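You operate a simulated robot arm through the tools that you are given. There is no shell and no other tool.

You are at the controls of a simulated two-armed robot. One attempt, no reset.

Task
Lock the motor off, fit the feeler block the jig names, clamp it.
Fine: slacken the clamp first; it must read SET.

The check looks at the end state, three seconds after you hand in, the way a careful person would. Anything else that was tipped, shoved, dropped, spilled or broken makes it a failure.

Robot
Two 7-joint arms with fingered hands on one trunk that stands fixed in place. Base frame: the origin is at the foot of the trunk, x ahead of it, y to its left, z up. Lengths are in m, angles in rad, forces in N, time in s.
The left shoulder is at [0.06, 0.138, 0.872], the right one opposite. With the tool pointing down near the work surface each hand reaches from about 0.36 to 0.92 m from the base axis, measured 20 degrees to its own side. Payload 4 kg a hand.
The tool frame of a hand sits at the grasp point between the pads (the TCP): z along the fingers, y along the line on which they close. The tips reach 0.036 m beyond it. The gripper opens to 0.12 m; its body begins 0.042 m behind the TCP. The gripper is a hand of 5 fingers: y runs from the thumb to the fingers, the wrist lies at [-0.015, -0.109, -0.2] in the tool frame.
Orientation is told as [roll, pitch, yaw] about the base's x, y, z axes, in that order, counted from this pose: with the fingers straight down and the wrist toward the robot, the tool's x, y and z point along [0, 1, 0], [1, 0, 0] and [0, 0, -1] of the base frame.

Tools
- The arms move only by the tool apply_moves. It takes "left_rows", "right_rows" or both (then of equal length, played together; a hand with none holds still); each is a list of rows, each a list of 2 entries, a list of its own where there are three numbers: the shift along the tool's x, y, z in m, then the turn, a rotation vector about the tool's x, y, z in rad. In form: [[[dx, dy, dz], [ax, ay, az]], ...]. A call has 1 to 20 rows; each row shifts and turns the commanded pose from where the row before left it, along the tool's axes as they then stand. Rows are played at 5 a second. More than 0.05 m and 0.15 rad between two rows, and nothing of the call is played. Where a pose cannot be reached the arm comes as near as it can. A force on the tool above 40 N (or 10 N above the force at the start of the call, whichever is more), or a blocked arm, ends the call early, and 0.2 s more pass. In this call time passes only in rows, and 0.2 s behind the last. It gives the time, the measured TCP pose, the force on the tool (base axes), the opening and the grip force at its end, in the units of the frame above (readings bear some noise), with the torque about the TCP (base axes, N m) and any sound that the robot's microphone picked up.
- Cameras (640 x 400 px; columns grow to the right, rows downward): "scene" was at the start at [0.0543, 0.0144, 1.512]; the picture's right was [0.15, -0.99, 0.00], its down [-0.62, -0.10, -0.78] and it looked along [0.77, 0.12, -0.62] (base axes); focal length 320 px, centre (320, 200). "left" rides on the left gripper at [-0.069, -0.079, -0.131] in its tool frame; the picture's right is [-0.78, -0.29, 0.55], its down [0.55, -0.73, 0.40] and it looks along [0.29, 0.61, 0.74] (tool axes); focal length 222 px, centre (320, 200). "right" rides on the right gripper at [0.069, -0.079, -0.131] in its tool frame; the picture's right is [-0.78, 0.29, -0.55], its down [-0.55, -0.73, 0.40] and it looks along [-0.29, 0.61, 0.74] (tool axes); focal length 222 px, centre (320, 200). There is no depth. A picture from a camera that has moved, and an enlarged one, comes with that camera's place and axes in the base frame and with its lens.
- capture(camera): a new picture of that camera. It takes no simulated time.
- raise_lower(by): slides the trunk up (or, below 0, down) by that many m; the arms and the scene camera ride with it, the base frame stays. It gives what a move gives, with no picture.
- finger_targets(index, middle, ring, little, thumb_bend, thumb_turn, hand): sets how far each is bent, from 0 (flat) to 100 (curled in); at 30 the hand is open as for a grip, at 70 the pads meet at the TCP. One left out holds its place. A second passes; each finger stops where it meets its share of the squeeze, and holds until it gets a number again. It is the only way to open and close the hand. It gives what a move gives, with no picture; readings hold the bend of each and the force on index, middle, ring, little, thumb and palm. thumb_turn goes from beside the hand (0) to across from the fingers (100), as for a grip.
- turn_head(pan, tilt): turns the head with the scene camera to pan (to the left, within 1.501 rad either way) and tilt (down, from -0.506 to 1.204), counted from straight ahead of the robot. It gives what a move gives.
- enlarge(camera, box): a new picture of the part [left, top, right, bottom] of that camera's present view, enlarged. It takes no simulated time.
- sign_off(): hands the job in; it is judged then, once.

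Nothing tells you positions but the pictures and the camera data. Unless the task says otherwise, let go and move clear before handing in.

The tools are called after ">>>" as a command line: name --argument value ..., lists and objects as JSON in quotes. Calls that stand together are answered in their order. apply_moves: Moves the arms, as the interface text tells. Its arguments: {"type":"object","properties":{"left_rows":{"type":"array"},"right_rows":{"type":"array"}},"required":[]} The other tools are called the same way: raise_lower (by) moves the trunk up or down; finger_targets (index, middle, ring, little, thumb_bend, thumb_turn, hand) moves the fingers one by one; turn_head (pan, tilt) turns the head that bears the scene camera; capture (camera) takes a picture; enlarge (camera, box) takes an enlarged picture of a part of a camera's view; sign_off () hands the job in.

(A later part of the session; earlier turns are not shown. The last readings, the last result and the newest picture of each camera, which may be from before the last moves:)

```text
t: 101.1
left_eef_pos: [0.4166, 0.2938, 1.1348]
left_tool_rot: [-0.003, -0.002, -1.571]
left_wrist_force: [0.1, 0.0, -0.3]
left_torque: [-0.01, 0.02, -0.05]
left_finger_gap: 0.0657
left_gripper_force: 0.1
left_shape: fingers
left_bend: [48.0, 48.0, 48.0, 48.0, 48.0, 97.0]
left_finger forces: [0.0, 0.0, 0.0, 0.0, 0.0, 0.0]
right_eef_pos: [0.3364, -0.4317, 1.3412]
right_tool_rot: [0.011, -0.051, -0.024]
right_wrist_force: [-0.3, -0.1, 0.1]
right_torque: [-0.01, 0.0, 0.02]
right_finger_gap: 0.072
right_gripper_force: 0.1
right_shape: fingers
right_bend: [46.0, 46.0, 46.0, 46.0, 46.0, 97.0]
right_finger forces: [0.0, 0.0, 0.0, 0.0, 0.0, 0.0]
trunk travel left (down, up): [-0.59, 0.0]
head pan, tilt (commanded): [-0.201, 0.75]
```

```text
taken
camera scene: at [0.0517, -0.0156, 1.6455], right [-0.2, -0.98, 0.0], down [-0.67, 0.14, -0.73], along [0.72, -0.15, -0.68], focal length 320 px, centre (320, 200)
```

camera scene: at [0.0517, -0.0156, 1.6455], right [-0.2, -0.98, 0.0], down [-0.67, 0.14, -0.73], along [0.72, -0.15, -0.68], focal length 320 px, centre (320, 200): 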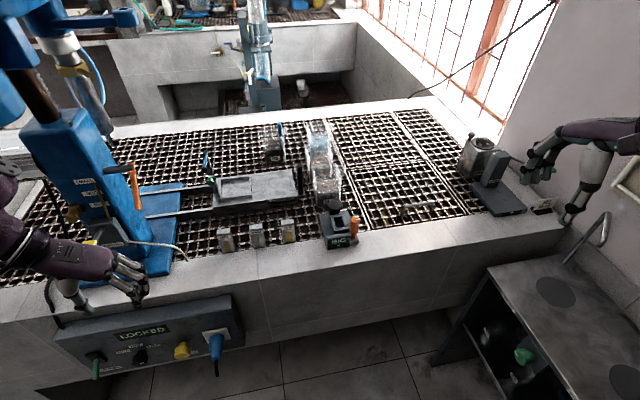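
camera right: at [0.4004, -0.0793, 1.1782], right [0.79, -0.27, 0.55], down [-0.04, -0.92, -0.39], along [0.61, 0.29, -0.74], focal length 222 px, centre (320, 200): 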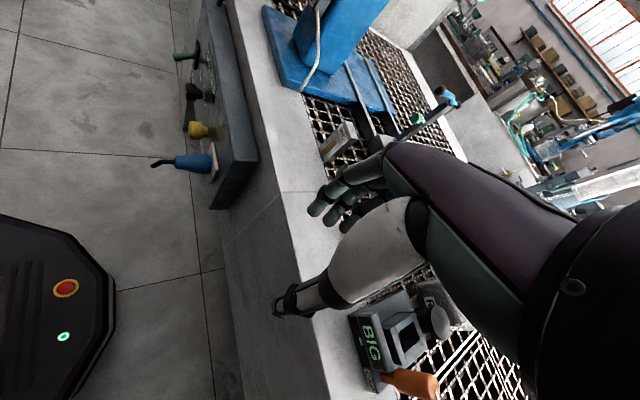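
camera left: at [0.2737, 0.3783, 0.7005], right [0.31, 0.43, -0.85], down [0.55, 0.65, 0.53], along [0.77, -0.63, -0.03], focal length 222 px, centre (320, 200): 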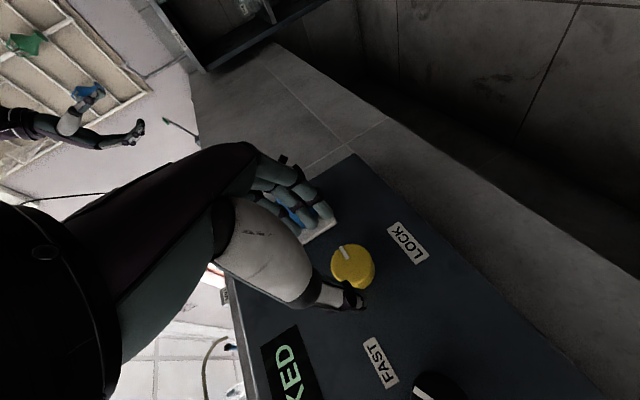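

Left hand is fingers-down with fingers to the right, no warnings. I'll carry it across toward the orange handle, staying high (tips above 1.09 m).

>>> apply_moves --left_rows '[[[0, 0.05, 0], [0, 0, 0]], [[0, 0.05, 0], [0, 0, 0]], [[0, 0.05, 0], [0, 0, 0]], [[0, 0.05, 0], [0, 0, 0]], [[0, 0.05, 0], [0, 0, 0]], [[0, 0.05, 0], [0, 0, 0]], [[0.032, 0.035, 0], [0, 0, 0]], [[0.032, 0.035, 0], [0, 0, 0]], [[0.032, 0.035, 0], [0, 0, 0]], [[0.032, 0.035, 0], [0, 0, 0]]]'

>>> capture --camera "scene"

```text
t: 103.3
left_eef_pos: [0.5449, -0.1461, 1.1356]
left_tool_rot: [0.0, -0.001, -1.571]
left_wrist_force: [-0.5, 0.2, 0.3]
left_torque: [0.02, 0.04, 0.03]
left_finger_gap: 0.0655
left_gripper_force: 0.0
left_shape: fingers
left_bend: [48.0, 48.0, 48.0, 48.0, 48.0, 97.0]
left_finger forces: [0.0, 0.0, 0.0, 0.0, 0.1, 0.0]
right_eef_pos: [0.3361, -0.4329, 1.3391]
right_tool_rot: [0.012, -0.051, -0.024]
right_wrist_force: [0.5, 0.8, 0.1]
right_torque: [0.01, -0.02, -0.01]
right_finger_gap: 0.072
right_gripper_force: 0.1
right_shape: fingers
right_bend: [46.0, 46.0, 46.0, 46.0, 46.0, 97.0]
right_finger forces: [0.1, 0.0, 0.1, 0.0, 0.0, 0.0]
trunk travel left (down, up): [-0.59, 0.0]
head pan, tilt (commanded): [-0.201, 0.75]
```

```text
taken
camera scene: at [0.0516, -0.0166, 1.6455], right [-0.2, -0.98, 0.0], down [-0.67, 0.14, -0.73], along [0.72, -0.15, -0.68], focal length 320 px, centre (320, 200)
```

scene: 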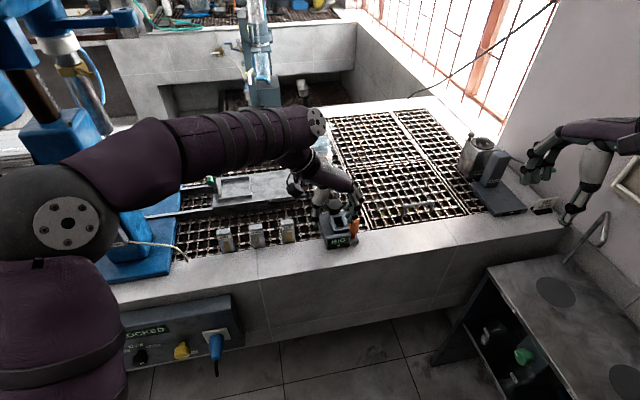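

Smooth so far. Continuing to right above the orange handle, still high.

>>> apply_moves --left_rows '[[[0.0337, 0.0303, 0.005], [0, 0, 0]], [[0.0337, 0.0303, 0.005], [0, 0, 0]], [[0.0337, 0.0303, 0.005], [0, 0, 0]]]'

>>> capture --camera "scene"

>>> capture --camera "left"

```text
t: 104.1
left_eef_pos: [0.6451, -0.2372, 1.1202]
left_tool_rot: [-0.001, 0.002, -1.572]
left_wrist_force: [0.2, 0.5, -0.1]
left_torque: [0.0, 0.05, 0.02]
left_finger_gap: 0.0659
left_gripper_force: 0.1
left_shape: fingers
left_bend: [48.0, 48.0, 48.0, 48.0, 48.0, 97.0]
left_finger forces: [0.1, 0.0, 0.0, 0.1, 0.1, 0.0]
right_eef_pos: [0.3361, -0.4328, 1.3398]
right_tool_rot: [0.013, -0.05, -0.023]
right_wrist_force: [0.7, 0.0, -0.8]
right_torque: [0.01, 0.03, -0.02]
right_finger_gap: 0.0721
right_gripper_force: 0.0
right_shape: fingers
right_bend: [46.0, 46.0, 46.0, 46.0, 46.0, 97.0]
right_finger forces: [0.0, 0.0, 0.0, 0.0, 0.1, 0.0]
trunk travel left (down, up): [-0.59, 0.0]
head pan, tilt (commanded): [-0.201, 0.75]
```

```text
taken
camera scene: at [0.0522, -0.0178, 1.6454], right [-0.2, -0.98, 0.0], down [-0.67, 0.14, -0.73], along [0.72, -0.14, -0.68], focal length 320 px, centre (320, 200)
```

scene: 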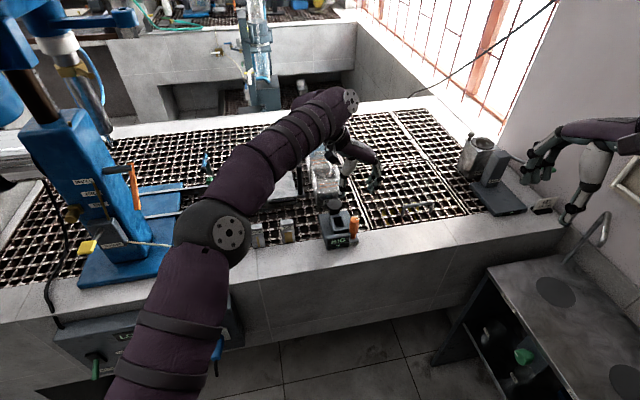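

```text
taken
camera left: at [0.5772, -0.1583, 1.2532], right [-0.79, 0.29, -0.55], down [0.55, 0.73, -0.4], along [0.28, -0.61, -0.74], focal length 222 px, centre (320, 200)
```

left: 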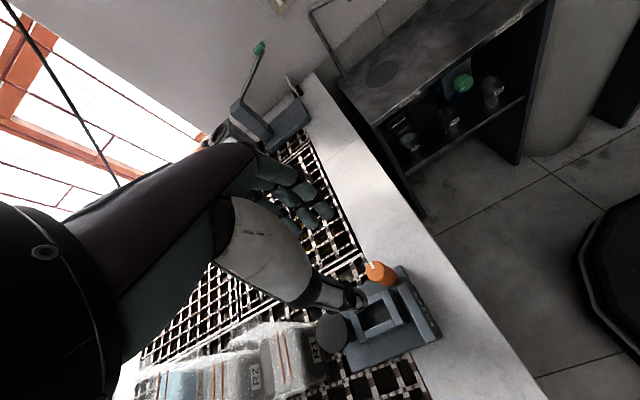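

Reached with no warnings. Testing rotation here in the air: yaw from -90° toward 0° (counterclockwise).

>>> apply_moves --left_rows '[[[0, 0, 0], [0, 0, -0.14]], [[0, 0, 0], [0, 0, -0.14]], [[0, 0, 0], [0, 0, -0.14]], [[0, 0, 0], [0, 0, -0.14]], [[0, 0, 0], [0, 0, -0.14]], [[0, 0, 0], [0, 0, -0.14]], [[0, 0, 0], [0, 0, -0.14]]]'

>>> capture --camera "scene"

```text
t: 105.7
left_eef_pos: [0.6443, -0.2387, 1.1225]
left_tool_rot: [0.001, -0.003, -0.59]
left_wrist_force: [0.6, -0.3, 0.3]
left_torque: [0.01, -0.03, 0.0]
left_finger_gap: 0.0655
left_gripper_force: 0.0
left_shape: fingers
left_bend: [48.0, 48.0, 48.0, 48.0, 48.0, 97.0]
left_finger forces: [0.1, 0.0, 0.0, 0.0, 0.1, 0.0]
right_eef_pos: [0.335, -0.4326, 1.3404]
right_tool_rot: [0.011, -0.051, -0.022]
right_wrist_force: [0.0, -0.3, 0.3]
right_torque: [0.01, -0.02, -0.01]
right_finger_gap: 0.072
right_gripper_force: 0.0
right_shape: fingers
right_bend: [46.0, 46.0, 46.0, 46.0, 46.0, 97.0]
right_finger forces: [0.0, 0.0, 0.1, 0.0, 0.0, 0.0]
trunk travel left (down, up): [-0.59, 0.0]
head pan, tilt (commanded): [-0.201, 0.75]
```

```text
taken
camera scene: at [0.0502, -0.0162, 1.6456], right [-0.2, -0.98, 0.0], down [-0.67, 0.14, -0.73], along [0.72, -0.15, -0.68], focal length 320 px, centre (320, 200)
```

scene: 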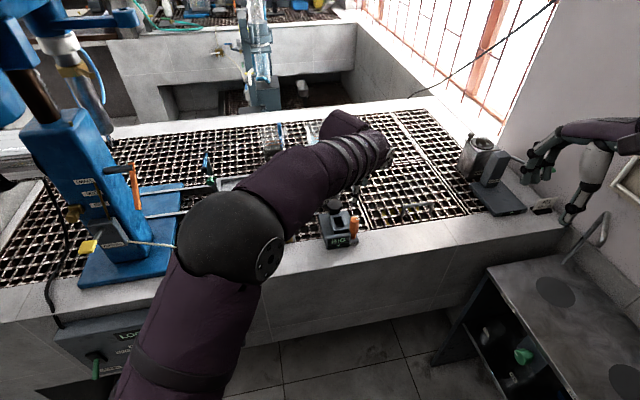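

56° of turn with the position held exactly. Testing further toward yaw 0 and beyond.

>>> apply_moves --left_rows '[[[0, 0, 0], [0, 0, -0.14]], [[0, 0, 0], [0, 0, -0.14]], [[0, 0, 0], [0, 0, -0.14]], [[0, 0, 0], [0, 0, -0.14]]]'

>>> capture --camera "scene"

>>> capture --camera "left"

```text
t: 106.7
left_eef_pos: [0.6455, -0.2373, 1.1234]
left_tool_rot: [-0.001, -0.002, -0.032]
left_wrist_force: [0.1, -0.1, -0.5]
left_torque: [0.01, 0.0, 0.01]
left_finger_gap: 0.0658
left_gripper_force: 0.0
left_shape: fingers
left_bend: [48.0, 48.0, 48.0, 48.0, 48.0, 97.0]
left_finger forces: [0.0, 0.0, 0.0, 0.1, 0.1, 0.1]
right_eef_pos: [0.3345, -0.433, 1.3408]
right_tool_rot: [0.009, -0.051, -0.025]
right_wrist_force: [-0.1, -0.4, -0.6]
right_torque: [0.01, -0.01, 0.0]
right_finger_gap: 0.0718
right_gripper_force: 0.0
right_shape: fingers
right_bend: [46.0, 46.0, 46.0, 46.0, 46.0, 97.0]
right_finger forces: [0.1, 0.0, 0.0, 0.1, 0.1, 0.0]
trunk travel left (down, up): [-0.59, 0.0]
head pan, tilt (commanded): [-0.201, 0.75]
```

```text
taken
camera scene: at [0.0507, -0.016, 1.6456], right [-0.2, -0.98, 0.0], down [-0.67, 0.14, -0.73], along [0.72, -0.15, -0.68], focal length 320 px, centre (320, 200)
```

scene: 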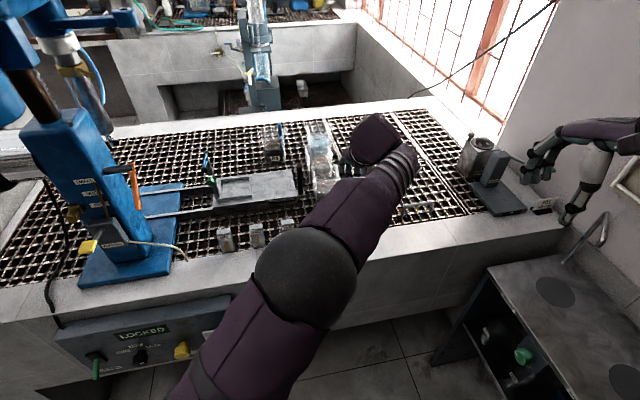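

```text
taken
camera left: at [0.5642, -0.3055, 1.2541], right [-0.31, -0.78, -0.55], down [-0.72, 0.57, -0.4], along [0.62, 0.27, -0.74], focal length 222 px, centre (320, 200)
```

left: 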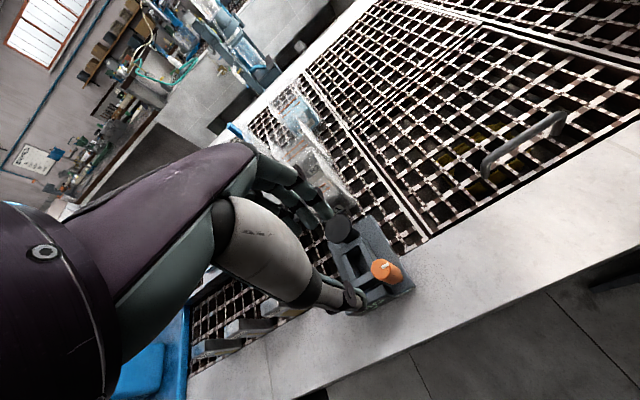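

The left arm can yaw the full 0 to -90° right over the handle with no drift. I'll zoom the left camera to center precisely on the handle.

>>> enlarge --camera "left" --box '[310, 200, 430, 320]'

```text
3.33 times, centred on (370, 260) of left
camera zoom: at [0.5642, -0.3055, 1.2541], right [-0.31, -0.78, -0.55], down [-0.72, 0.57, -0.4], along [0.62, 0.27, -0.74], focal length 740 px, centre (153, 0)
```

zoom: 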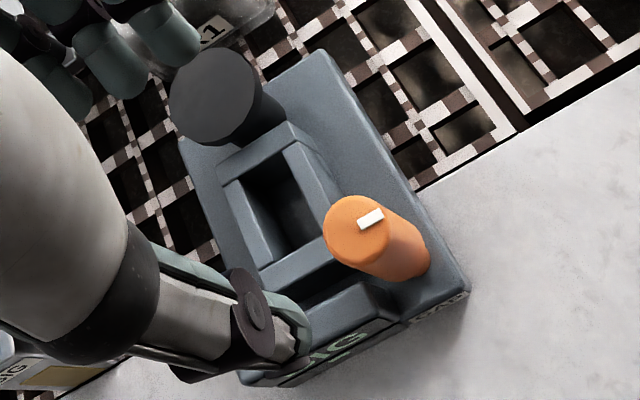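

The handle centre refines to about [0.649, -0.241], mark pointing right (−Y). I'll rotate back to yaw ≈ -86°, center on it and look again.

>>> apply_moves --left_rows '[[[-0.004, 0.004, 0], [0, 0, 0.1336]], [[0, 0, 0], [0, 0, 0.1336]], [[0, 0, 0], [0, 0, 0.1336]], [[0, 0, 0], [0, 0, 0.1336]], [[0, 0, 0], [0, 0, 0.1336]], [[0, 0, 0], [0, 0, 0.1336]], [[0, 0, 0], [0, 0, 0.1336]], [[0, 0, 0], [0, 0, 0.1336]], [[0, 0, 0], [0, 0, 0.1336]], [[0, 0, 0], [0, 0, 0.1336]], [[0, 0, 0], [0, 0, 0.1336]], [[0, 0, 0.04], [0, 0, 0]], [[0, 0, 0.03], [0, 0, 0]]]'

>>> enlarge --camera "left" --box '[300, 190, 440, 330]'

>>> enlarge --camera "scene" --box '[290, 130, 410, 260]'

```text
t: 109.5
left_eef_pos: [0.6514, -0.2433, 1.0513]
left_tool_rot: [0.002, -0.002, -1.503]
left_wrist_force: [-0.2, -0.7, 0.4]
left_torque: [0.0, -0.02, 0.0]
left_finger_gap: 0.0656
left_gripper_force: 0.2
left_shape: fingers
left_bend: [48.0, 48.0, 48.0, 48.0, 48.0, 97.0]
left_finger forces: [0.1, 0.0, 0.0, 0.1, 0.1, 0.1]
right_eef_pos: [0.3353, -0.4321, 1.3415]
right_tool_rot: [0.012, -0.05, -0.024]
right_wrist_force: [0.1, -0.3, -0.5]
right_torque: [0.01, 0.01, 0.01]
right_finger_gap: 0.072
right_gripper_force: 0.1
right_shape: fingers
right_bend: [46.0, 46.0, 46.0, 46.0, 46.0, 97.0]
right_finger forces: [0.0, 0.0, 0.0, 0.1, 0.0, 0.0]
trunk travel left (down, up): [-0.59, 0.0]
head pan, tilt (commanded): [-0.201, 0.75]
```

```text
2.86 times, centred on (370, 260) of left
camera zoom: at [0.5772, -0.1692, 1.183], right [-0.8, 0.24, -0.55], down [0.5, 0.77, -0.4], along [0.33, -0.59, -0.74], focal length 635 px, centre (177, 29)
```

zoom: 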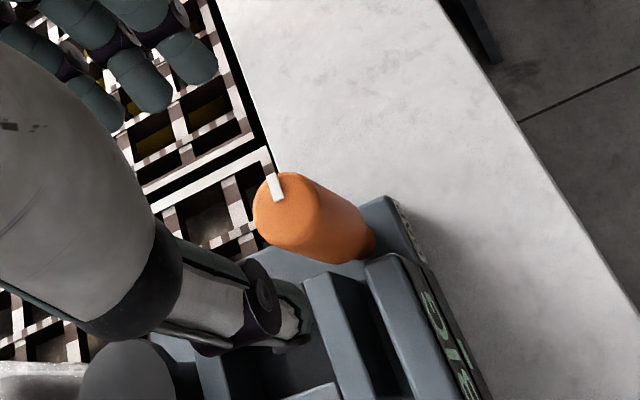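

```text
3.08 times, centred on (350, 195) of scene
camera zoom: at [0.051, -0.0159, 1.6456], right [-0.2, -0.98, 0.0], down [-0.67, 0.14, -0.73], along [0.72, -0.15, -0.68], focal length 985 px, centre (228, 215)
```

zoom: 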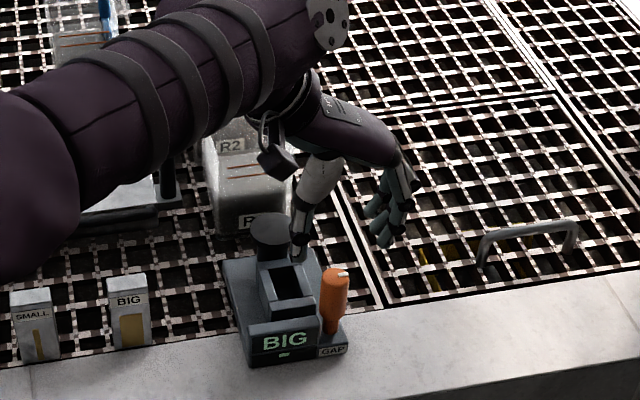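

Well centred (handle ≈ [0.650, -0.241]). I'll lower the hand around the handle, stopping with the tips just above the display top.

>>> apply_moves --left_rows '[[[-0.0004, -0.0013, 0.03], [0, 0, 0]], [[-0.0004, -0.0013, 0.029], [0, 0, 0]]]'

>>> enlarge --camera "left" --box '[280, 180, 420, 320]'

>>> enlarge --camera "scene" --box '[310, 170, 390, 260]'

```text
t: 110.1
left_eef_pos: [0.6495, -0.2394, 0.9925]
left_tool_rot: [0.0, -0.002, -1.501]
left_wrist_force: [-0.4, -0.5, 0.8]
left_torque: [0.0, 0.01, 0.02]
left_finger_gap: 0.0655
left_gripper_force: 0.1
left_shape: fingers
left_bend: [48.0, 48.0, 48.0, 48.0, 48.0, 97.0]
left_finger forces: [0.0, 0.1, 0.1, 0.0, 0.1, 0.0]
right_eef_pos: [0.3355, -0.433, 1.3409]
right_tool_rot: [0.011, -0.051, -0.024]
right_wrist_force: [0.1, -0.2, -0.2]
right_torque: [0.01, -0.01, -0.05]
right_finger_gap: 0.0721
right_gripper_force: 0.0
right_shape: fingers
right_bend: [46.0, 46.0, 46.0, 46.0, 46.0, 97.0]
right_finger forces: [0.1, 0.0, 0.0, 0.0, 0.1, 0.0]
trunk travel left (down, up): [-0.59, 0.0]
head pan, tilt (commanded): [-0.201, 0.75]
```

```text
2.86 times, centred on (350, 250) of left
camera zoom: at [0.5755, -0.1659, 1.1238], right [-0.8, 0.23, -0.55], down [0.5, 0.77, -0.4], along [0.33, -0.59, -0.74], focal length 635 px, centre (234, 57)
```

zoom: 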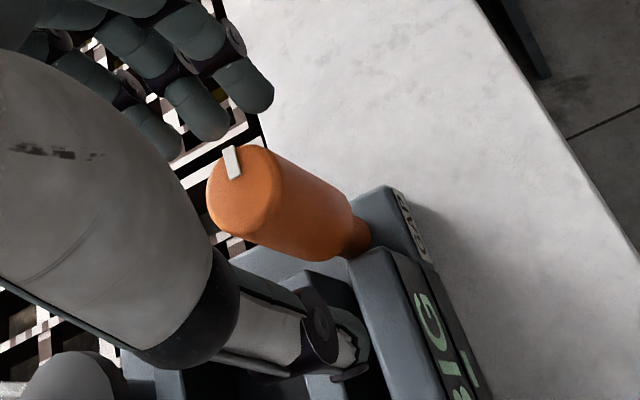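

```text
4.44 times, centred on (350, 215) of scene
camera zoom: at [0.0508, -0.0155, 1.6456], right [-0.2, -0.98, 0.0], down [-0.67, 0.14, -0.73], along [0.72, -0.15, -0.68], focal length 1423 px, centre (187, 133)
```

zoom: 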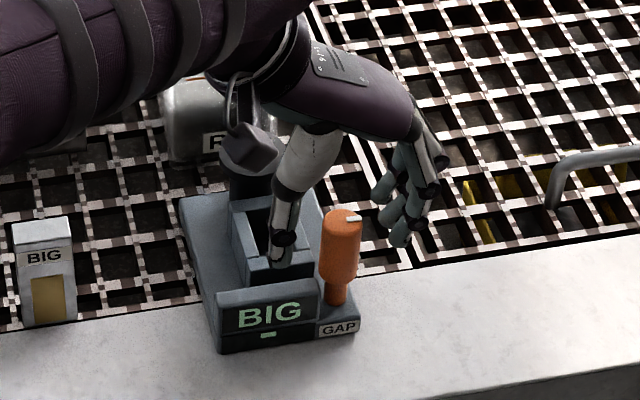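

The handle is centred between thumb and fingers. Closing gently.

>>> finger_targets --hand "left" --index 66 --middle 66 --ring 56 --little 50 --thumb_bend 66

>>> enlarge --camera "left" --box '[280, 180, 420, 320]'

>>> enlarge --camera "scene" --box '[310, 170, 390, 260]'

```text
t: 111.1
left_eef_pos: [0.6493, -0.241, 0.9914]
left_tool_rot: [0.0, -0.002, -1.5]
left_wrist_force: [-0.1, -2.7, -0.2]
left_torque: [-0.08, 0.01, 0.01]
left_finger_gap: 0.02
left_gripper_force: 3.6
left_shape: fingers
left_bend: [63.0, 65.0, 56.0, 50.0, 65.0, 97.0]
left_finger forces: [3.3, 1.5, 0.1, 0.0, 1.5, 0.0]
right_eef_pos: [0.3345, -0.4326, 1.3408]
right_tool_rot: [0.01, -0.051, -0.024]
right_wrist_force: [0.6, -0.2, -0.8]
right_torque: [0.02, -0.01, 0.01]
right_finger_gap: 0.0723
right_gripper_force: 0.1
right_shape: fingers
right_bend: [46.0, 46.0, 46.0, 46.0, 46.0, 97.0]
right_finger forces: [0.1, 0.0, 0.0, 0.0, 0.0, 0.1]
trunk travel left (down, up): [-0.59, 0.0]
head pan, tilt (commanded): [-0.201, 0.75]
```

```text
2.86 times, centred on (350, 250) of left
camera zoom: at [0.5753, -0.1667, 1.1239], right [-0.8, 0.24, -0.55], down [0.5, 0.77, -0.4], along [0.33, -0.59, -0.74], focal length 635 px, centre (234, 57)
```

zoom: 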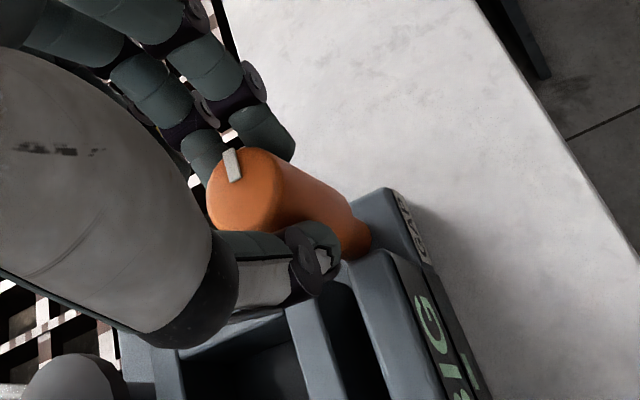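

```text
4.44 times, centred on (350, 215) of scene
camera zoom: at [0.0508, -0.0161, 1.6455], right [-0.2, -0.98, 0.0], down [-0.67, 0.14, -0.73], along [0.72, -0.15, -0.68], focal length 1423 px, centre (187, 133)
```

zoom: 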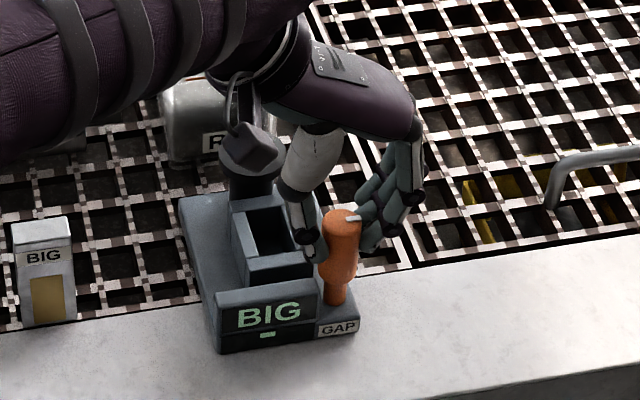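

Contact made. I'll balance and firm the grip slightly.

>>> apply_moves --left_rows '[[[0, 0.0012, 0], [0, 0, 0]]]'

>>> finger_targets --hand "left" --index 69 --middle 70 --thumb_bend 72

```text
t: 111.5
left_eef_pos: [0.6498, -0.2412, 0.9919]
left_tool_rot: [-0.001, 0.0, -1.501]
left_wrist_force: [0.6, -2.8, -0.6]
left_torque: [-0.06, 0.0, 0.0]
left_finger_gap: 0.02
left_gripper_force: 2.8
left_shape: fingers
left_bend: [63.0, 65.0, 56.0, 50.0, 65.0, 97.0]
left_finger forces: [2.8, 1.4, 0.0, 0.0, 1.8, 0.0]
right_eef_pos: [0.3358, -0.4329, 1.3402]
right_tool_rot: [0.01, -0.052, -0.025]
right_wrist_force: [0.7, 0.2, 0.6]
right_torque: [-0.01, -0.03, 0.01]
right_finger_gap: 0.0722
right_gripper_force: 0.1
right_shape: fingers
right_bend: [46.0, 46.0, 46.0, 46.0, 46.0, 97.0]
right_finger forces: [0.0, 0.0, 0.0, 0.0, 0.1, 0.1]
trunk travel left (down, up): [-0.59, 0.0]
head pan, tilt (commanded): [-0.201, 0.75]
```

```text
t: 112.5
left_eef_pos: [0.6511, -0.2408, 0.9913]
left_tool_rot: [0.002, -0.001, -1.502]
left_wrist_force: [2.0, -1.8, -1.6]
left_torque: [-0.09, -0.08, -0.01]
left_finger_gap: 0.018
left_gripper_force: 8.4
left_shape: fingers
left_bend: [64.0, 66.0, 56.0, 50.0, 67.0, 97.0]
left_finger forces: [4.9, 4.9, 0.0, 0.1, 7.2, 0.0]
right_eef_pos: [0.3361, -0.4328, 1.3406]
right_tool_rot: [0.01, -0.051, -0.024]
right_wrist_force: [-0.4, 1.3, 0.4]
right_torque: [-0.01, 0.01, -0.02]
right_finger_gap: 0.0721
right_gripper_force: 0.3
right_shape: fingers
right_bend: [46.0, 46.0, 46.0, 46.0, 46.0, 97.0]
right_finger forces: [0.0, 0.1, 0.1, 0.0, 0.0, 0.1]
trunk travel left (down, up): [-0.59, 0.0]
head pan, tilt (commanded): [-0.201, 0.75]
```

Balanced grip of ~8 N. Turning counterclockwise 0.39 rad and checking.

>>> apply_moves --left_rows '[[[0, 0, 0], [0, 0, -0.13]], [[0, 0, 0], [0, 0, -0.13]], [[0, 0, 0], [0, 0, -0.13]]]'

>>> enlarge --camera "left" --box '[280, 180, 420, 320]'

>>> enlarge --camera "scene" --box '[310, 170, 390, 260]'

```text
t: 113.3
left_eef_pos: [0.6502, -0.2404, 0.9921]
left_tool_rot: [0.001, -0.001, -1.109]
left_wrist_force: [2.5, -1.1, -1.9]
left_torque: [-0.04, -0.1, -0.01]
left_finger_gap: 0.0177
left_gripper_force: 8.2
left_shape: fingers
left_bend: [64.0, 66.0, 56.0, 50.0, 67.0, 97.0]
left_finger forces: [4.9, 5.3, 0.0, 0.1, 7.0, 0.0]
right_eef_pos: [0.335, -0.4336, 1.3405]
right_tool_rot: [0.011, -0.051, -0.024]
right_wrist_force: [-0.3, 0.3, 0.1]
right_torque: [-0.01, 0.02, 0.0]
right_finger_gap: 0.0722
right_gripper_force: 0.1
right_shape: fingers
right_bend: [46.0, 46.0, 46.0, 46.0, 46.0, 97.0]
right_finger forces: [0.0, 0.0, 0.1, 0.1, 0.0, 0.1]
trunk travel left (down, up): [-0.59, 0.0]
head pan, tilt (commanded): [-0.201, 0.75]
```

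```text
2.86 times, centred on (350, 250) of left
camera zoom: at [0.5525, -0.2012, 1.1241], right [-0.83, -0.09, -0.55], down [0.16, 0.9, -0.4], along [0.53, -0.42, -0.74], focal length 635 px, centre (234, 57)
```

zoom: 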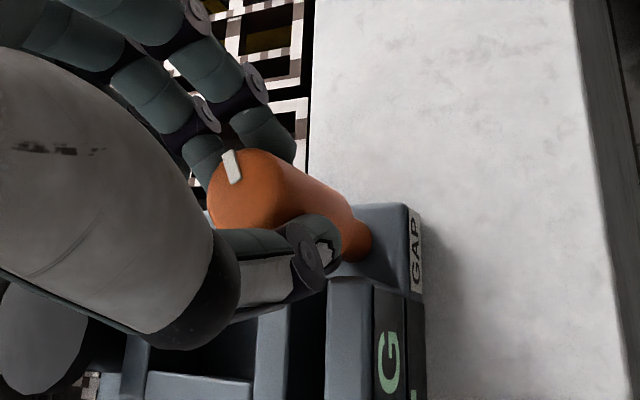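

```text
4.44 times, centred on (350, 215) of scene
camera zoom: at [0.0511, -0.0162, 1.6455], right [-0.2, -0.98, 0.0], down [-0.67, 0.14, -0.73], along [0.72, -0.15, -0.68], focal length 1423 px, centre (187, 133)
```

zoom: 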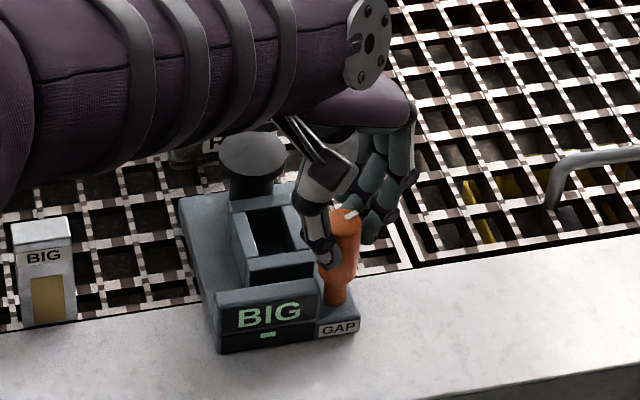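

The handle is turning freely with the hand. Continuing counterclockwise.

>>> apply_moves --left_rows '[[[0, 0, 0], [0, 0, -0.13]], [[0, 0, 0], [0, 0, -0.13]], [[0, 0, 0], [0, 0, -0.13]], [[0, 0, 0], [0, 0, -0.13]]]'

>>> enlarge --camera "scene" --box '[310, 170, 390, 260]'

>>> enlarge --camera "left" --box '[260, 160, 440, 340]'

```text
t: 114.3
left_eef_pos: [0.6493, -0.2409, 0.9925]
left_tool_rot: [-0.001, 0.0, -0.587]
left_wrist_force: [3.3, 1.4, -2.5]
left_torque: [0.04, -0.14, -0.04]
left_finger_gap: 0.0177
left_gripper_force: 9.7
left_shape: fingers
left_bend: [64.0, 66.0, 56.0, 50.0, 67.0, 97.0]
left_finger forces: [4.7, 5.9, 0.0, 0.0, 7.3, 0.1]
right_eef_pos: [0.3369, -0.4328, 1.3411]
right_tool_rot: [0.011, -0.05, -0.023]
right_wrist_force: [-0.1, 0.4, -0.1]
right_torque: [-0.02, 0.01, -0.02]
right_finger_gap: 0.0718
right_gripper_force: 0.0
right_shape: fingers
right_bend: [46.0, 46.0, 46.0, 46.0, 46.0, 97.0]
right_finger forces: [0.0, 0.0, 0.1, 0.0, 0.0, 0.0]
trunk travel left (down, up): [-0.59, 0.0]
head pan, tilt (commanded): [-0.201, 0.75]
```

```text
4.44 times, centred on (350, 215) of scene
camera zoom: at [0.0512, -0.0158, 1.6455], right [-0.2, -0.98, 0.0], down [-0.67, 0.14, -0.73], along [0.72, -0.15, -0.68], focal length 1423 px, centre (187, 133)
```

zoom: 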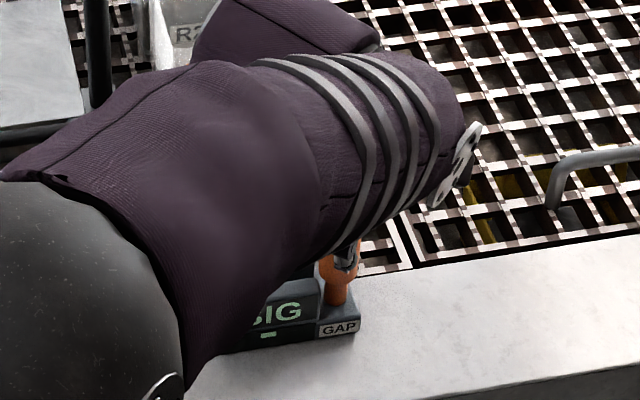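

```text
2.22 times, centred on (350, 250) of left
camera zoom: at [0.5451, -0.2554, 1.1244], right [-0.68, -0.49, -0.55], down [-0.31, 0.86, -0.4], along [0.67, -0.1, -0.74], focal length 494 px, centre (253, 89)
```

zoom: 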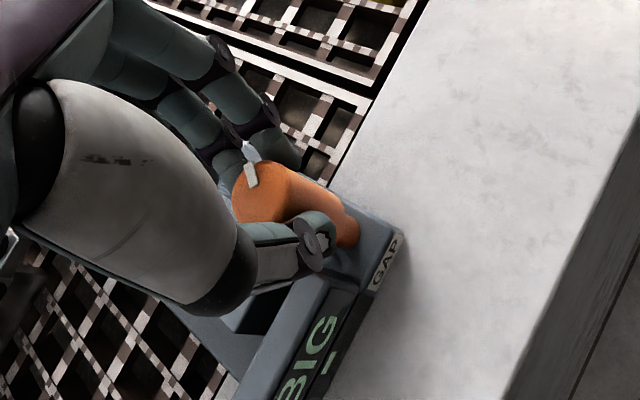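

About 52° turned with low torque. Continuing ~0.5 rad more.

>>> apply_moves --left_rows '[[[0, 0, 0], [0, 0, -0.13]], [[0, 0, 0], [0, 0, -0.13]], [[0, 0, 0], [0, 0, -0.13]], [[0, 0, 0], [0, 0, -0.13]]]'

>>> capture --camera "scene"

>>> enlarge --camera "left" --box '[260, 160, 440, 340]'

```text
t: 115.3
left_eef_pos: [0.6489, -0.2408, 0.9932]
left_tool_rot: [-0.004, 0.0, -0.068]
left_wrist_force: [4.2, 1.4, -3.6]
left_torque: [0.06, -0.15, -0.04]
left_finger_gap: 0.0178
left_gripper_force: 9.6
left_shape: fingers
left_bend: [64.0, 66.0, 56.0, 50.0, 67.0, 97.0]
left_finger forces: [5.7, 6.1, 0.0, 0.1, 6.2, 0.0]
right_eef_pos: [0.3358, -0.4318, 1.3404]
right_tool_rot: [0.01, -0.051, -0.026]
right_wrist_force: [0.6, 0.2, -0.5]
right_torque: [0.0, 0.01, 0.02]
right_finger_gap: 0.0723
right_gripper_force: 0.0
right_shape: fingers
right_bend: [46.0, 46.0, 46.0, 46.0, 46.0, 97.0]
right_finger forces: [0.1, 0.1, 0.0, 0.1, 0.0, 0.1]
trunk travel left (down, up): [-0.59, 0.0]
head pan, tilt (commanded): [-0.201, 0.75]
```

```text
taken
camera scene: at [0.0515, -0.0158, 1.6455], right [-0.2, -0.98, 0.0], down [-0.67, 0.14, -0.73], along [0.72, -0.15, -0.68], focal length 320 px, centre (320, 200)
```

scene: 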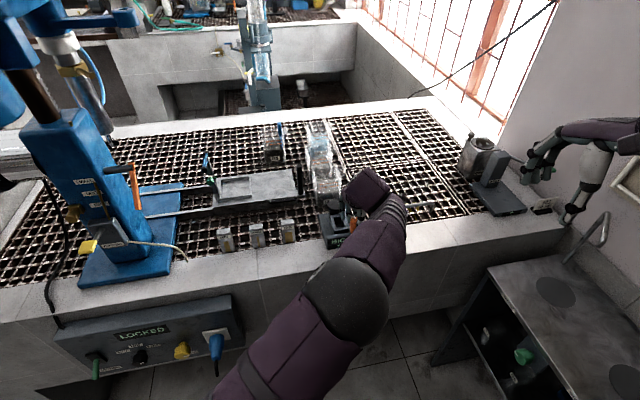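

```text
2.22 times, centred on (350, 250) of left
camera zoom: at [0.5651, -0.3054, 1.1248], right [-0.34, -0.76, -0.55], down [-0.7, 0.6, -0.4], along [0.63, 0.24, -0.74], focal length 494 px, centre (253, 89)
```

zoom: 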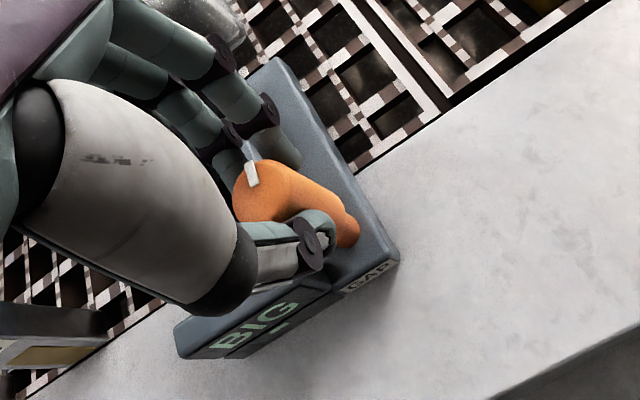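

About 82° turned. One more small step to make ~90°, then release and see what changed.

>>> apply_moves --left_rows '[[[0, 0, 0], [0, 0, -0.13]]]'

>>> finger_targets --hand "left" --index 50 --middle 50 --ring 50 --little 50 --thumb_bend 50

>>> enlarge --camera "left" --box '[260, 160, 440, 340]'

```text
t: 115.7
left_eef_pos: [0.6485, -0.2409, 0.9931]
left_tool_rot: [-0.002, -0.001, 0.059]
left_wrist_force: [2.8, 0.6, -2.6]
left_torque: [0.0, -0.16, -0.08]
left_finger_gap: 0.0174
left_gripper_force: 9.0
left_shape: fingers
left_bend: [64.0, 66.0, 56.0, 50.0, 67.0, 97.0]
left_finger forces: [5.9, 5.4, 0.0, 0.1, 6.8, 0.0]
right_eef_pos: [0.3339, -0.4317, 1.3413]
right_tool_rot: [0.011, -0.05, -0.024]
right_wrist_force: [0.7, -0.1, -1.2]
right_torque: [-0.02, -0.01, 0.01]
right_finger_gap: 0.072
right_gripper_force: 0.2
right_shape: fingers
right_bend: [46.0, 46.0, 46.0, 46.0, 46.0, 97.0]
right_finger forces: [0.0, 0.0, 0.0, 0.0, 0.1, 0.1]
trunk travel left (down, up): [-0.59, 0.0]
head pan, tilt (commanded): [-0.201, 0.75]
```

```text
t: 116.7
left_eef_pos: [0.6487, -0.2397, 0.9941]
left_tool_rot: [-0.003, -0.001, 0.059]
left_wrist_force: [0.5, -0.6, 0.5]
left_torque: [0.04, 0.02, -0.01]
left_finger_gap: 0.0594
left_gripper_force: 0.0
left_shape: fingers
left_bend: [50.0, 50.0, 50.0, 50.0, 50.0, 97.0]
left_finger forces: [0.0, 0.0, 0.0, 0.0, 0.1, 0.1]
right_eef_pos: [0.3353, -0.4311, 1.3401]
right_tool_rot: [0.011, -0.053, -0.026]
right_wrist_force: [-1.1, 0.3, 1.4]
right_torque: [0.03, -0.01, 0.01]
right_finger_gap: 0.0723
right_gripper_force: 0.1
right_shape: fingers
right_bend: [46.0, 46.0, 46.0, 46.0, 46.0, 97.0]
right_finger forces: [0.0, 0.0, 0.0, 0.0, 0.1, 0.0]
trunk travel left (down, up): [-0.59, 0.0]
head pan, tilt (commanded): [-0.201, 0.75]
```

```text
2.22 times, centred on (350, 250) of left
camera zoom: at [0.5736, -0.3152, 1.1252], right [-0.24, -0.8, -0.55], down [-0.77, 0.5, -0.4], along [0.6, 0.32, -0.74], focal length 494 px, centre (253, 89)
```

zoom: 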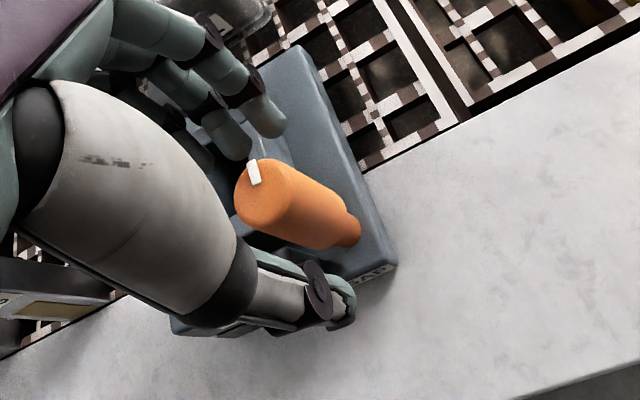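

The handle stayed turned (mark now pointing away, +X). I'll lift straight up to look at the jig.

>>> apply_moves --left_rows '[[[0, 0, -0.03], [0, 0, 0]], [[0, 0, -0.04], [0, 0, 0]], [[0, -0.02, -0.045], [0, 0, 0]]]'

>>> enlarge --camera "left" --box '[300, 190, 460, 330]'

>>> capture --camera "scene"

```text
t: 117.5
left_eef_pos: [0.6254, -0.2418, 1.1078]
left_tool_rot: [-0.003, 0.001, 0.061]
left_wrist_force: [-0.5, 0.3, 0.7]
left_torque: [0.03, 0.0, 0.0]
left_finger_gap: 0.0597
left_gripper_force: 0.1
left_shape: fingers
left_bend: [50.0, 50.0, 50.0, 50.0, 50.0, 97.0]
left_finger forces: [0.0, 0.1, 0.0, 0.1, 0.1, 0.1]
right_eef_pos: [0.333, -0.4316, 1.3422]
right_tool_rot: [0.011, -0.052, -0.026]
right_wrist_force: [-0.2, 0.5, -0.2]
right_torque: [0.04, 0.0, 0.0]
right_finger_gap: 0.0721
right_gripper_force: 0.1
right_shape: fingers
right_bend: [46.0, 46.0, 46.0, 46.0, 46.0, 97.0]
right_finger forces: [0.0, 0.1, 0.0, 0.0, 0.1, 0.0]
trunk travel left (down, up): [-0.59, 0.0]
head pan, tilt (commanded): [-0.201, 0.75]
```

```text
2.86 times, centred on (380, 260) of left
camera zoom: at [0.5509, -0.3163, 1.2402], right [-0.24, -0.8, -0.55], down [-0.77, 0.51, -0.4], along [0.6, 0.32, -0.74], focal length 635 px, centre (149, 29)
```

zoom: 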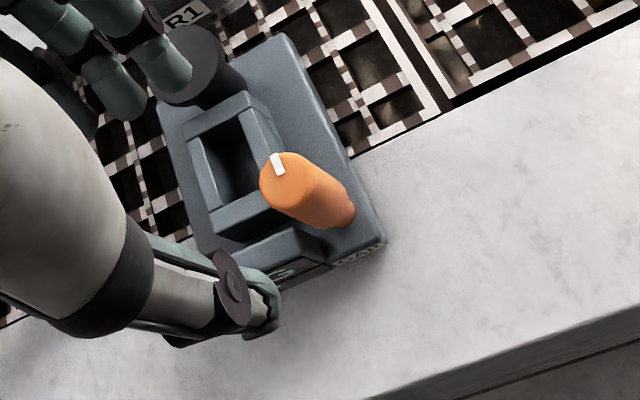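

```text
taken
camera scene: at [0.049, -0.0152, 1.6455], right [-0.2, -0.98, 0.0], down [-0.67, 0.14, -0.73], along [0.72, -0.15, -0.68], focal length 320 px, centre (320, 200)
```

scene: 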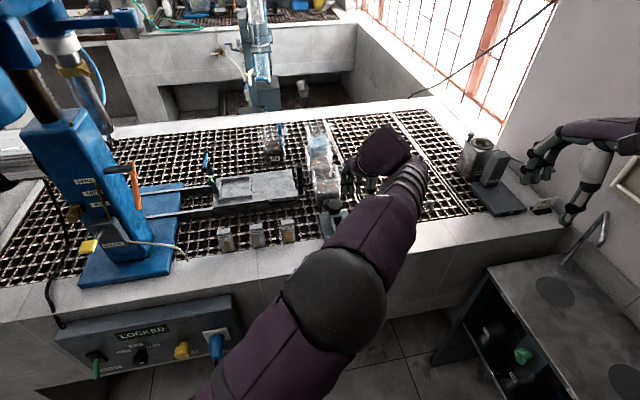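

The clamp handle is now slack (mark pointing away). Next I'll carry the left hand over to above the BIG block at yaw 0, with ring and little fingers held open so they stay clear.

>>> apply_moves --left_rows '[[[0.0385, 0.0154, 0], [0, 0, 0.0122]], [[0.0385, 0.0154, 0], [0, 0, 0.0122]], [[0.0385, 0.0154, 0], [0, 0, 0.0122]], [[0.0385, 0.0154, 0], [0, 0, 0.0122]], [[0.0385, 0.0154, 0], [0, 0, 0.0122]]]'

>>> finger_targets --hand "left" --index 50 --middle 50 --ring 30 --little 30 --thumb_bend 48

>>> capture --camera "scene"

>>> capture --camera "left"

```text
t: 118.7
left_eef_pos: [0.6985, -0.0458, 1.1083]
left_tool_rot: [-0.002, 0.001, -0.004]
left_wrist_force: [0.0, 0.1, 0.7]
left_torque: [-0.02, 0.02, -0.01]
left_finger_gap: 0.0594
left_gripper_force: 0.0
left_shape: fingers
left_bend: [50.0, 50.0, 50.0, 50.0, 50.0, 97.0]
left_finger forces: [0.1, 0.0, 0.0, 0.1, 0.0, 0.0]
right_eef_pos: [0.3347, -0.4323, 1.3409]
right_tool_rot: [0.008, -0.052, -0.025]
right_wrist_force: [-0.1, 0.4, -0.1]
right_torque: [0.0, 0.02, 0.01]
right_finger_gap: 0.0722
right_gripper_force: 0.1
right_shape: fingers
right_bend: [46.0, 46.0, 46.0, 46.0, 46.0, 97.0]
right_finger forces: [0.0, 0.0, 0.0, 0.0, 0.0, 0.0]
trunk travel left (down, up): [-0.59, 0.0]
head pan, tilt (commanded): [-0.201, 0.75]
```

```text
t: 119.7
left_eef_pos: [0.6984, -0.0474, 1.1089]
left_tool_rot: [-0.002, -0.002, -0.002]
left_wrist_force: [-0.6, -0.2, 0.6]
left_torque: [0.0, 0.01, -0.01]
left_finger_gap: 0.0623
left_gripper_force: 0.1
left_shape: fingers
left_bend: [50.0, 50.0, 30.0, 30.0, 48.0, 97.0]
left_finger forces: [0.0, 0.0, 0.0, 0.0, 0.0, 0.1]
right_eef_pos: [0.3348, -0.4323, 1.3406]
right_tool_rot: [0.01, -0.051, -0.025]
right_wrist_force: [0.6, 0.3, -1.2]
right_torque: [0.01, 0.0, -0.01]
right_finger_gap: 0.0722
right_gripper_force: 0.1
right_shape: fingers
right_bend: [46.0, 46.0, 46.0, 46.0, 46.0, 97.0]
right_finger forces: [0.0, 0.1, 0.0, 0.0, 0.1, 0.0]
trunk travel left (down, up): [-0.59, 0.0]
head pan, tilt (commanded): [-0.201, 0.75]
```

```text
taken
camera scene: at [0.0506, -0.0157, 1.6455], right [-0.2, -0.98, 0.0], down [-0.67, 0.14, -0.73], along [0.72, -0.15, -0.68], focal length 320 px, centre (320, 200)
```

scene: 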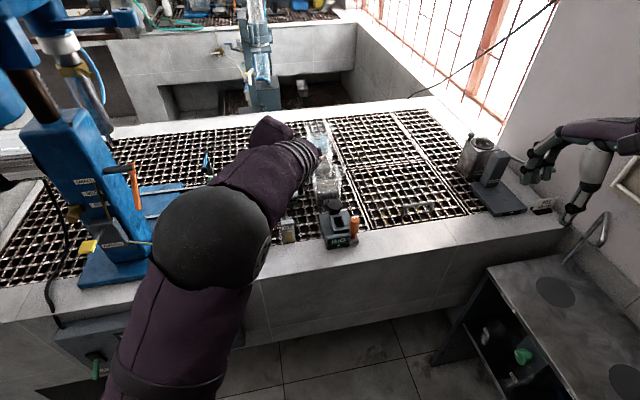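

```text
taken
camera left: at [0.6186, -0.1174, 1.2405], right [-0.29, -0.78, -0.55], down [-0.73, 0.55, -0.4], along [0.61, 0.28, -0.74], focal length 222 px, centre (320, 200)
```

left: 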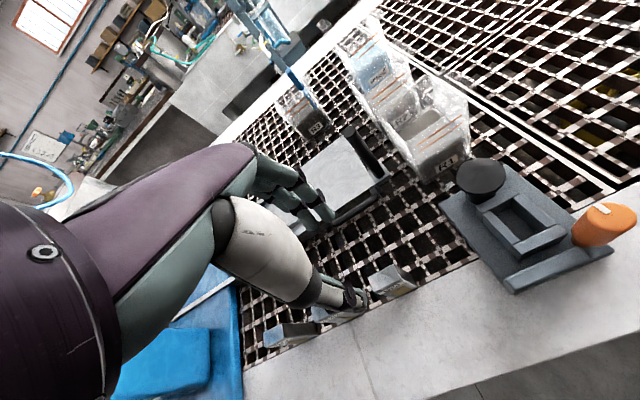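

The jig is visible again; I'll check its display after slackening, and zoom on the BIG block from the hand camera.

>>> enlarge --camera "scene" --box '[305, 185, 375, 255]'

>>> enlarge --camera "left" --box '[300, 220, 440, 340]'

>>> enlarge --camera "left" --box '[430, 140, 640, 300]'

```text
5.71 times, centred on (340, 220) of scene
camera zoom: at [0.0506, -0.0157, 1.6455], right [-0.2, -0.98, 0.0], down [-0.67, 0.14, -0.73], along [0.72, -0.15, -0.68], focal length 1829 px, centre (206, 86)
```

zoom: 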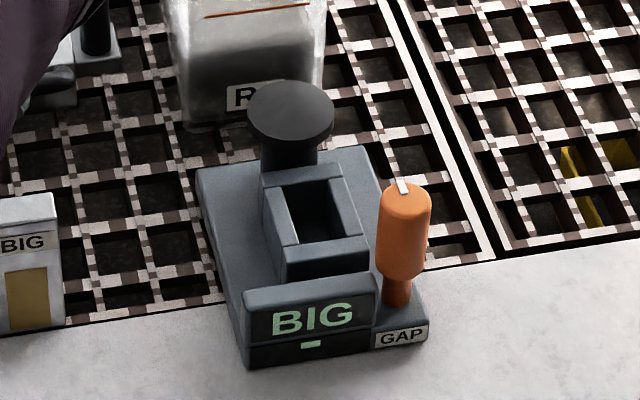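

```text
3.33 times, centred on (370, 280) of left
camera zoom: at [0.6186, -0.1174, 1.2405], right [-0.29, -0.78, -0.55], down [-0.73, 0.55, -0.4], along [0.61, 0.28, -0.74], focal length 740 px, centre (153, -67)
```

zoom: 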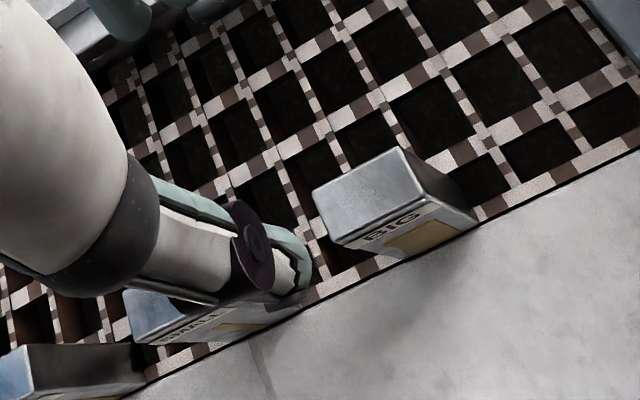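

```text
2.50 times, centred on (535, 220) of left
camera zoom: at [0.6186, -0.1174, 1.2405], right [-0.29, -0.78, -0.55], down [-0.73, 0.55, -0.4], along [0.61, 0.28, -0.74], focal length 555 px, centre (-218, 150)
```

zoom: 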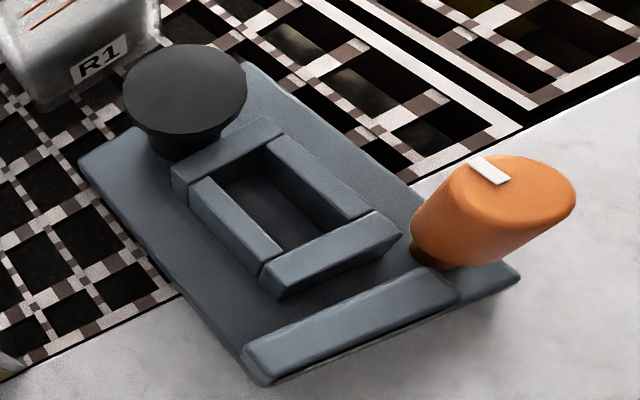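

Display still reads BIG. I'll zoom tighter on both the block top and the slot to compare their sizes and get exact centres.

>>> enlarge --camera "left" --box '[355, 255, 425, 300]'

>>> enlarge --camera "left" --box '[470, 180, 580, 260]'

>>> enlarge --camera "scene" --box '[270, 205, 310, 250]'

>>> enlarge --camera "scene" --box '[325, 200, 365, 240]'

```text
8.89 times, centred on (390, 278) of left
camera zoom: at [0.6186, -0.1174, 1.2405], right [-0.29, -0.78, -0.55], down [-0.73, 0.55, -0.4], along [0.61, 0.28, -0.74], focal length 1974 px, centre (-302, -489)
```

zoom: 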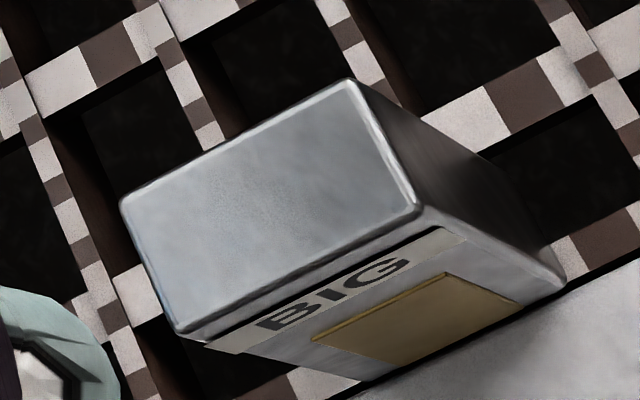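

```text
5.00 times, centred on (525, 220) of left
camera zoom: at [0.6186, -0.1174, 1.2405], right [-0.29, -0.78, -0.55], down [-0.73, 0.55, -0.4], along [0.61, 0.28, -0.74], focal length 1111 px, centre (-705, 100)
```

zoom: 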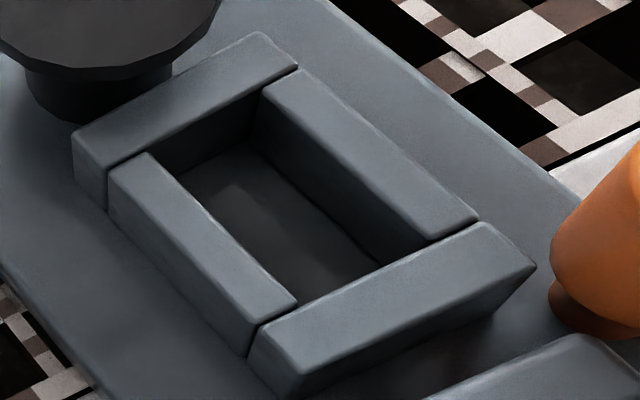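

```text
8.89 times, centred on (290, 228) of scene
camera zoom: at [0.0506, -0.0157, 1.6455], right [-0.2, -0.98, 0.0], down [-0.67, 0.14, -0.73], along [0.72, -0.15, -0.68], focal length 2845 px, centre (587, -44)
```

zoom: 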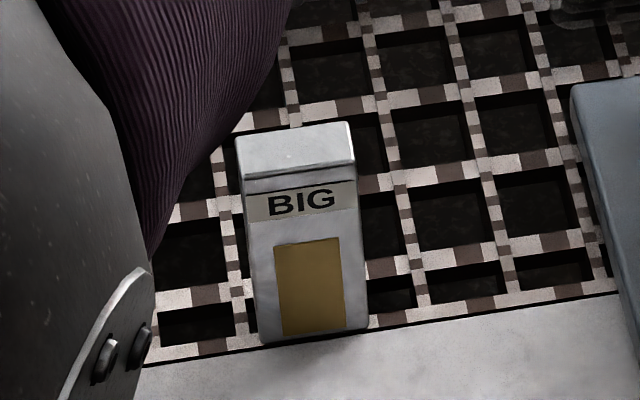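

```text
10.00 times, centred on (345, 220) of scene
camera zoom: at [0.0506, -0.0157, 1.6455], right [-0.2, -0.98, 0.0], down [-0.67, 0.14, -0.73], along [0.72, -0.15, -0.68], focal length 3201 px, centre (70, 0)
```

zoom: 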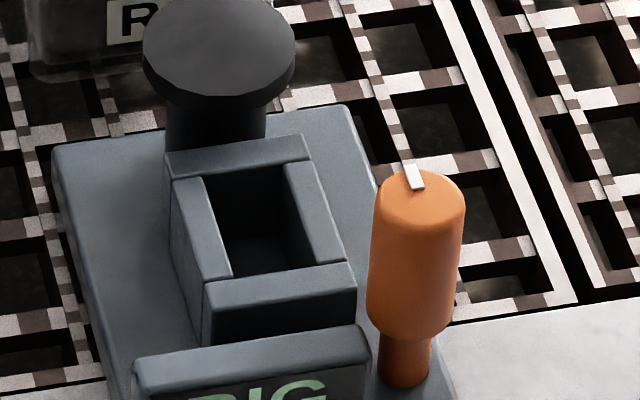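

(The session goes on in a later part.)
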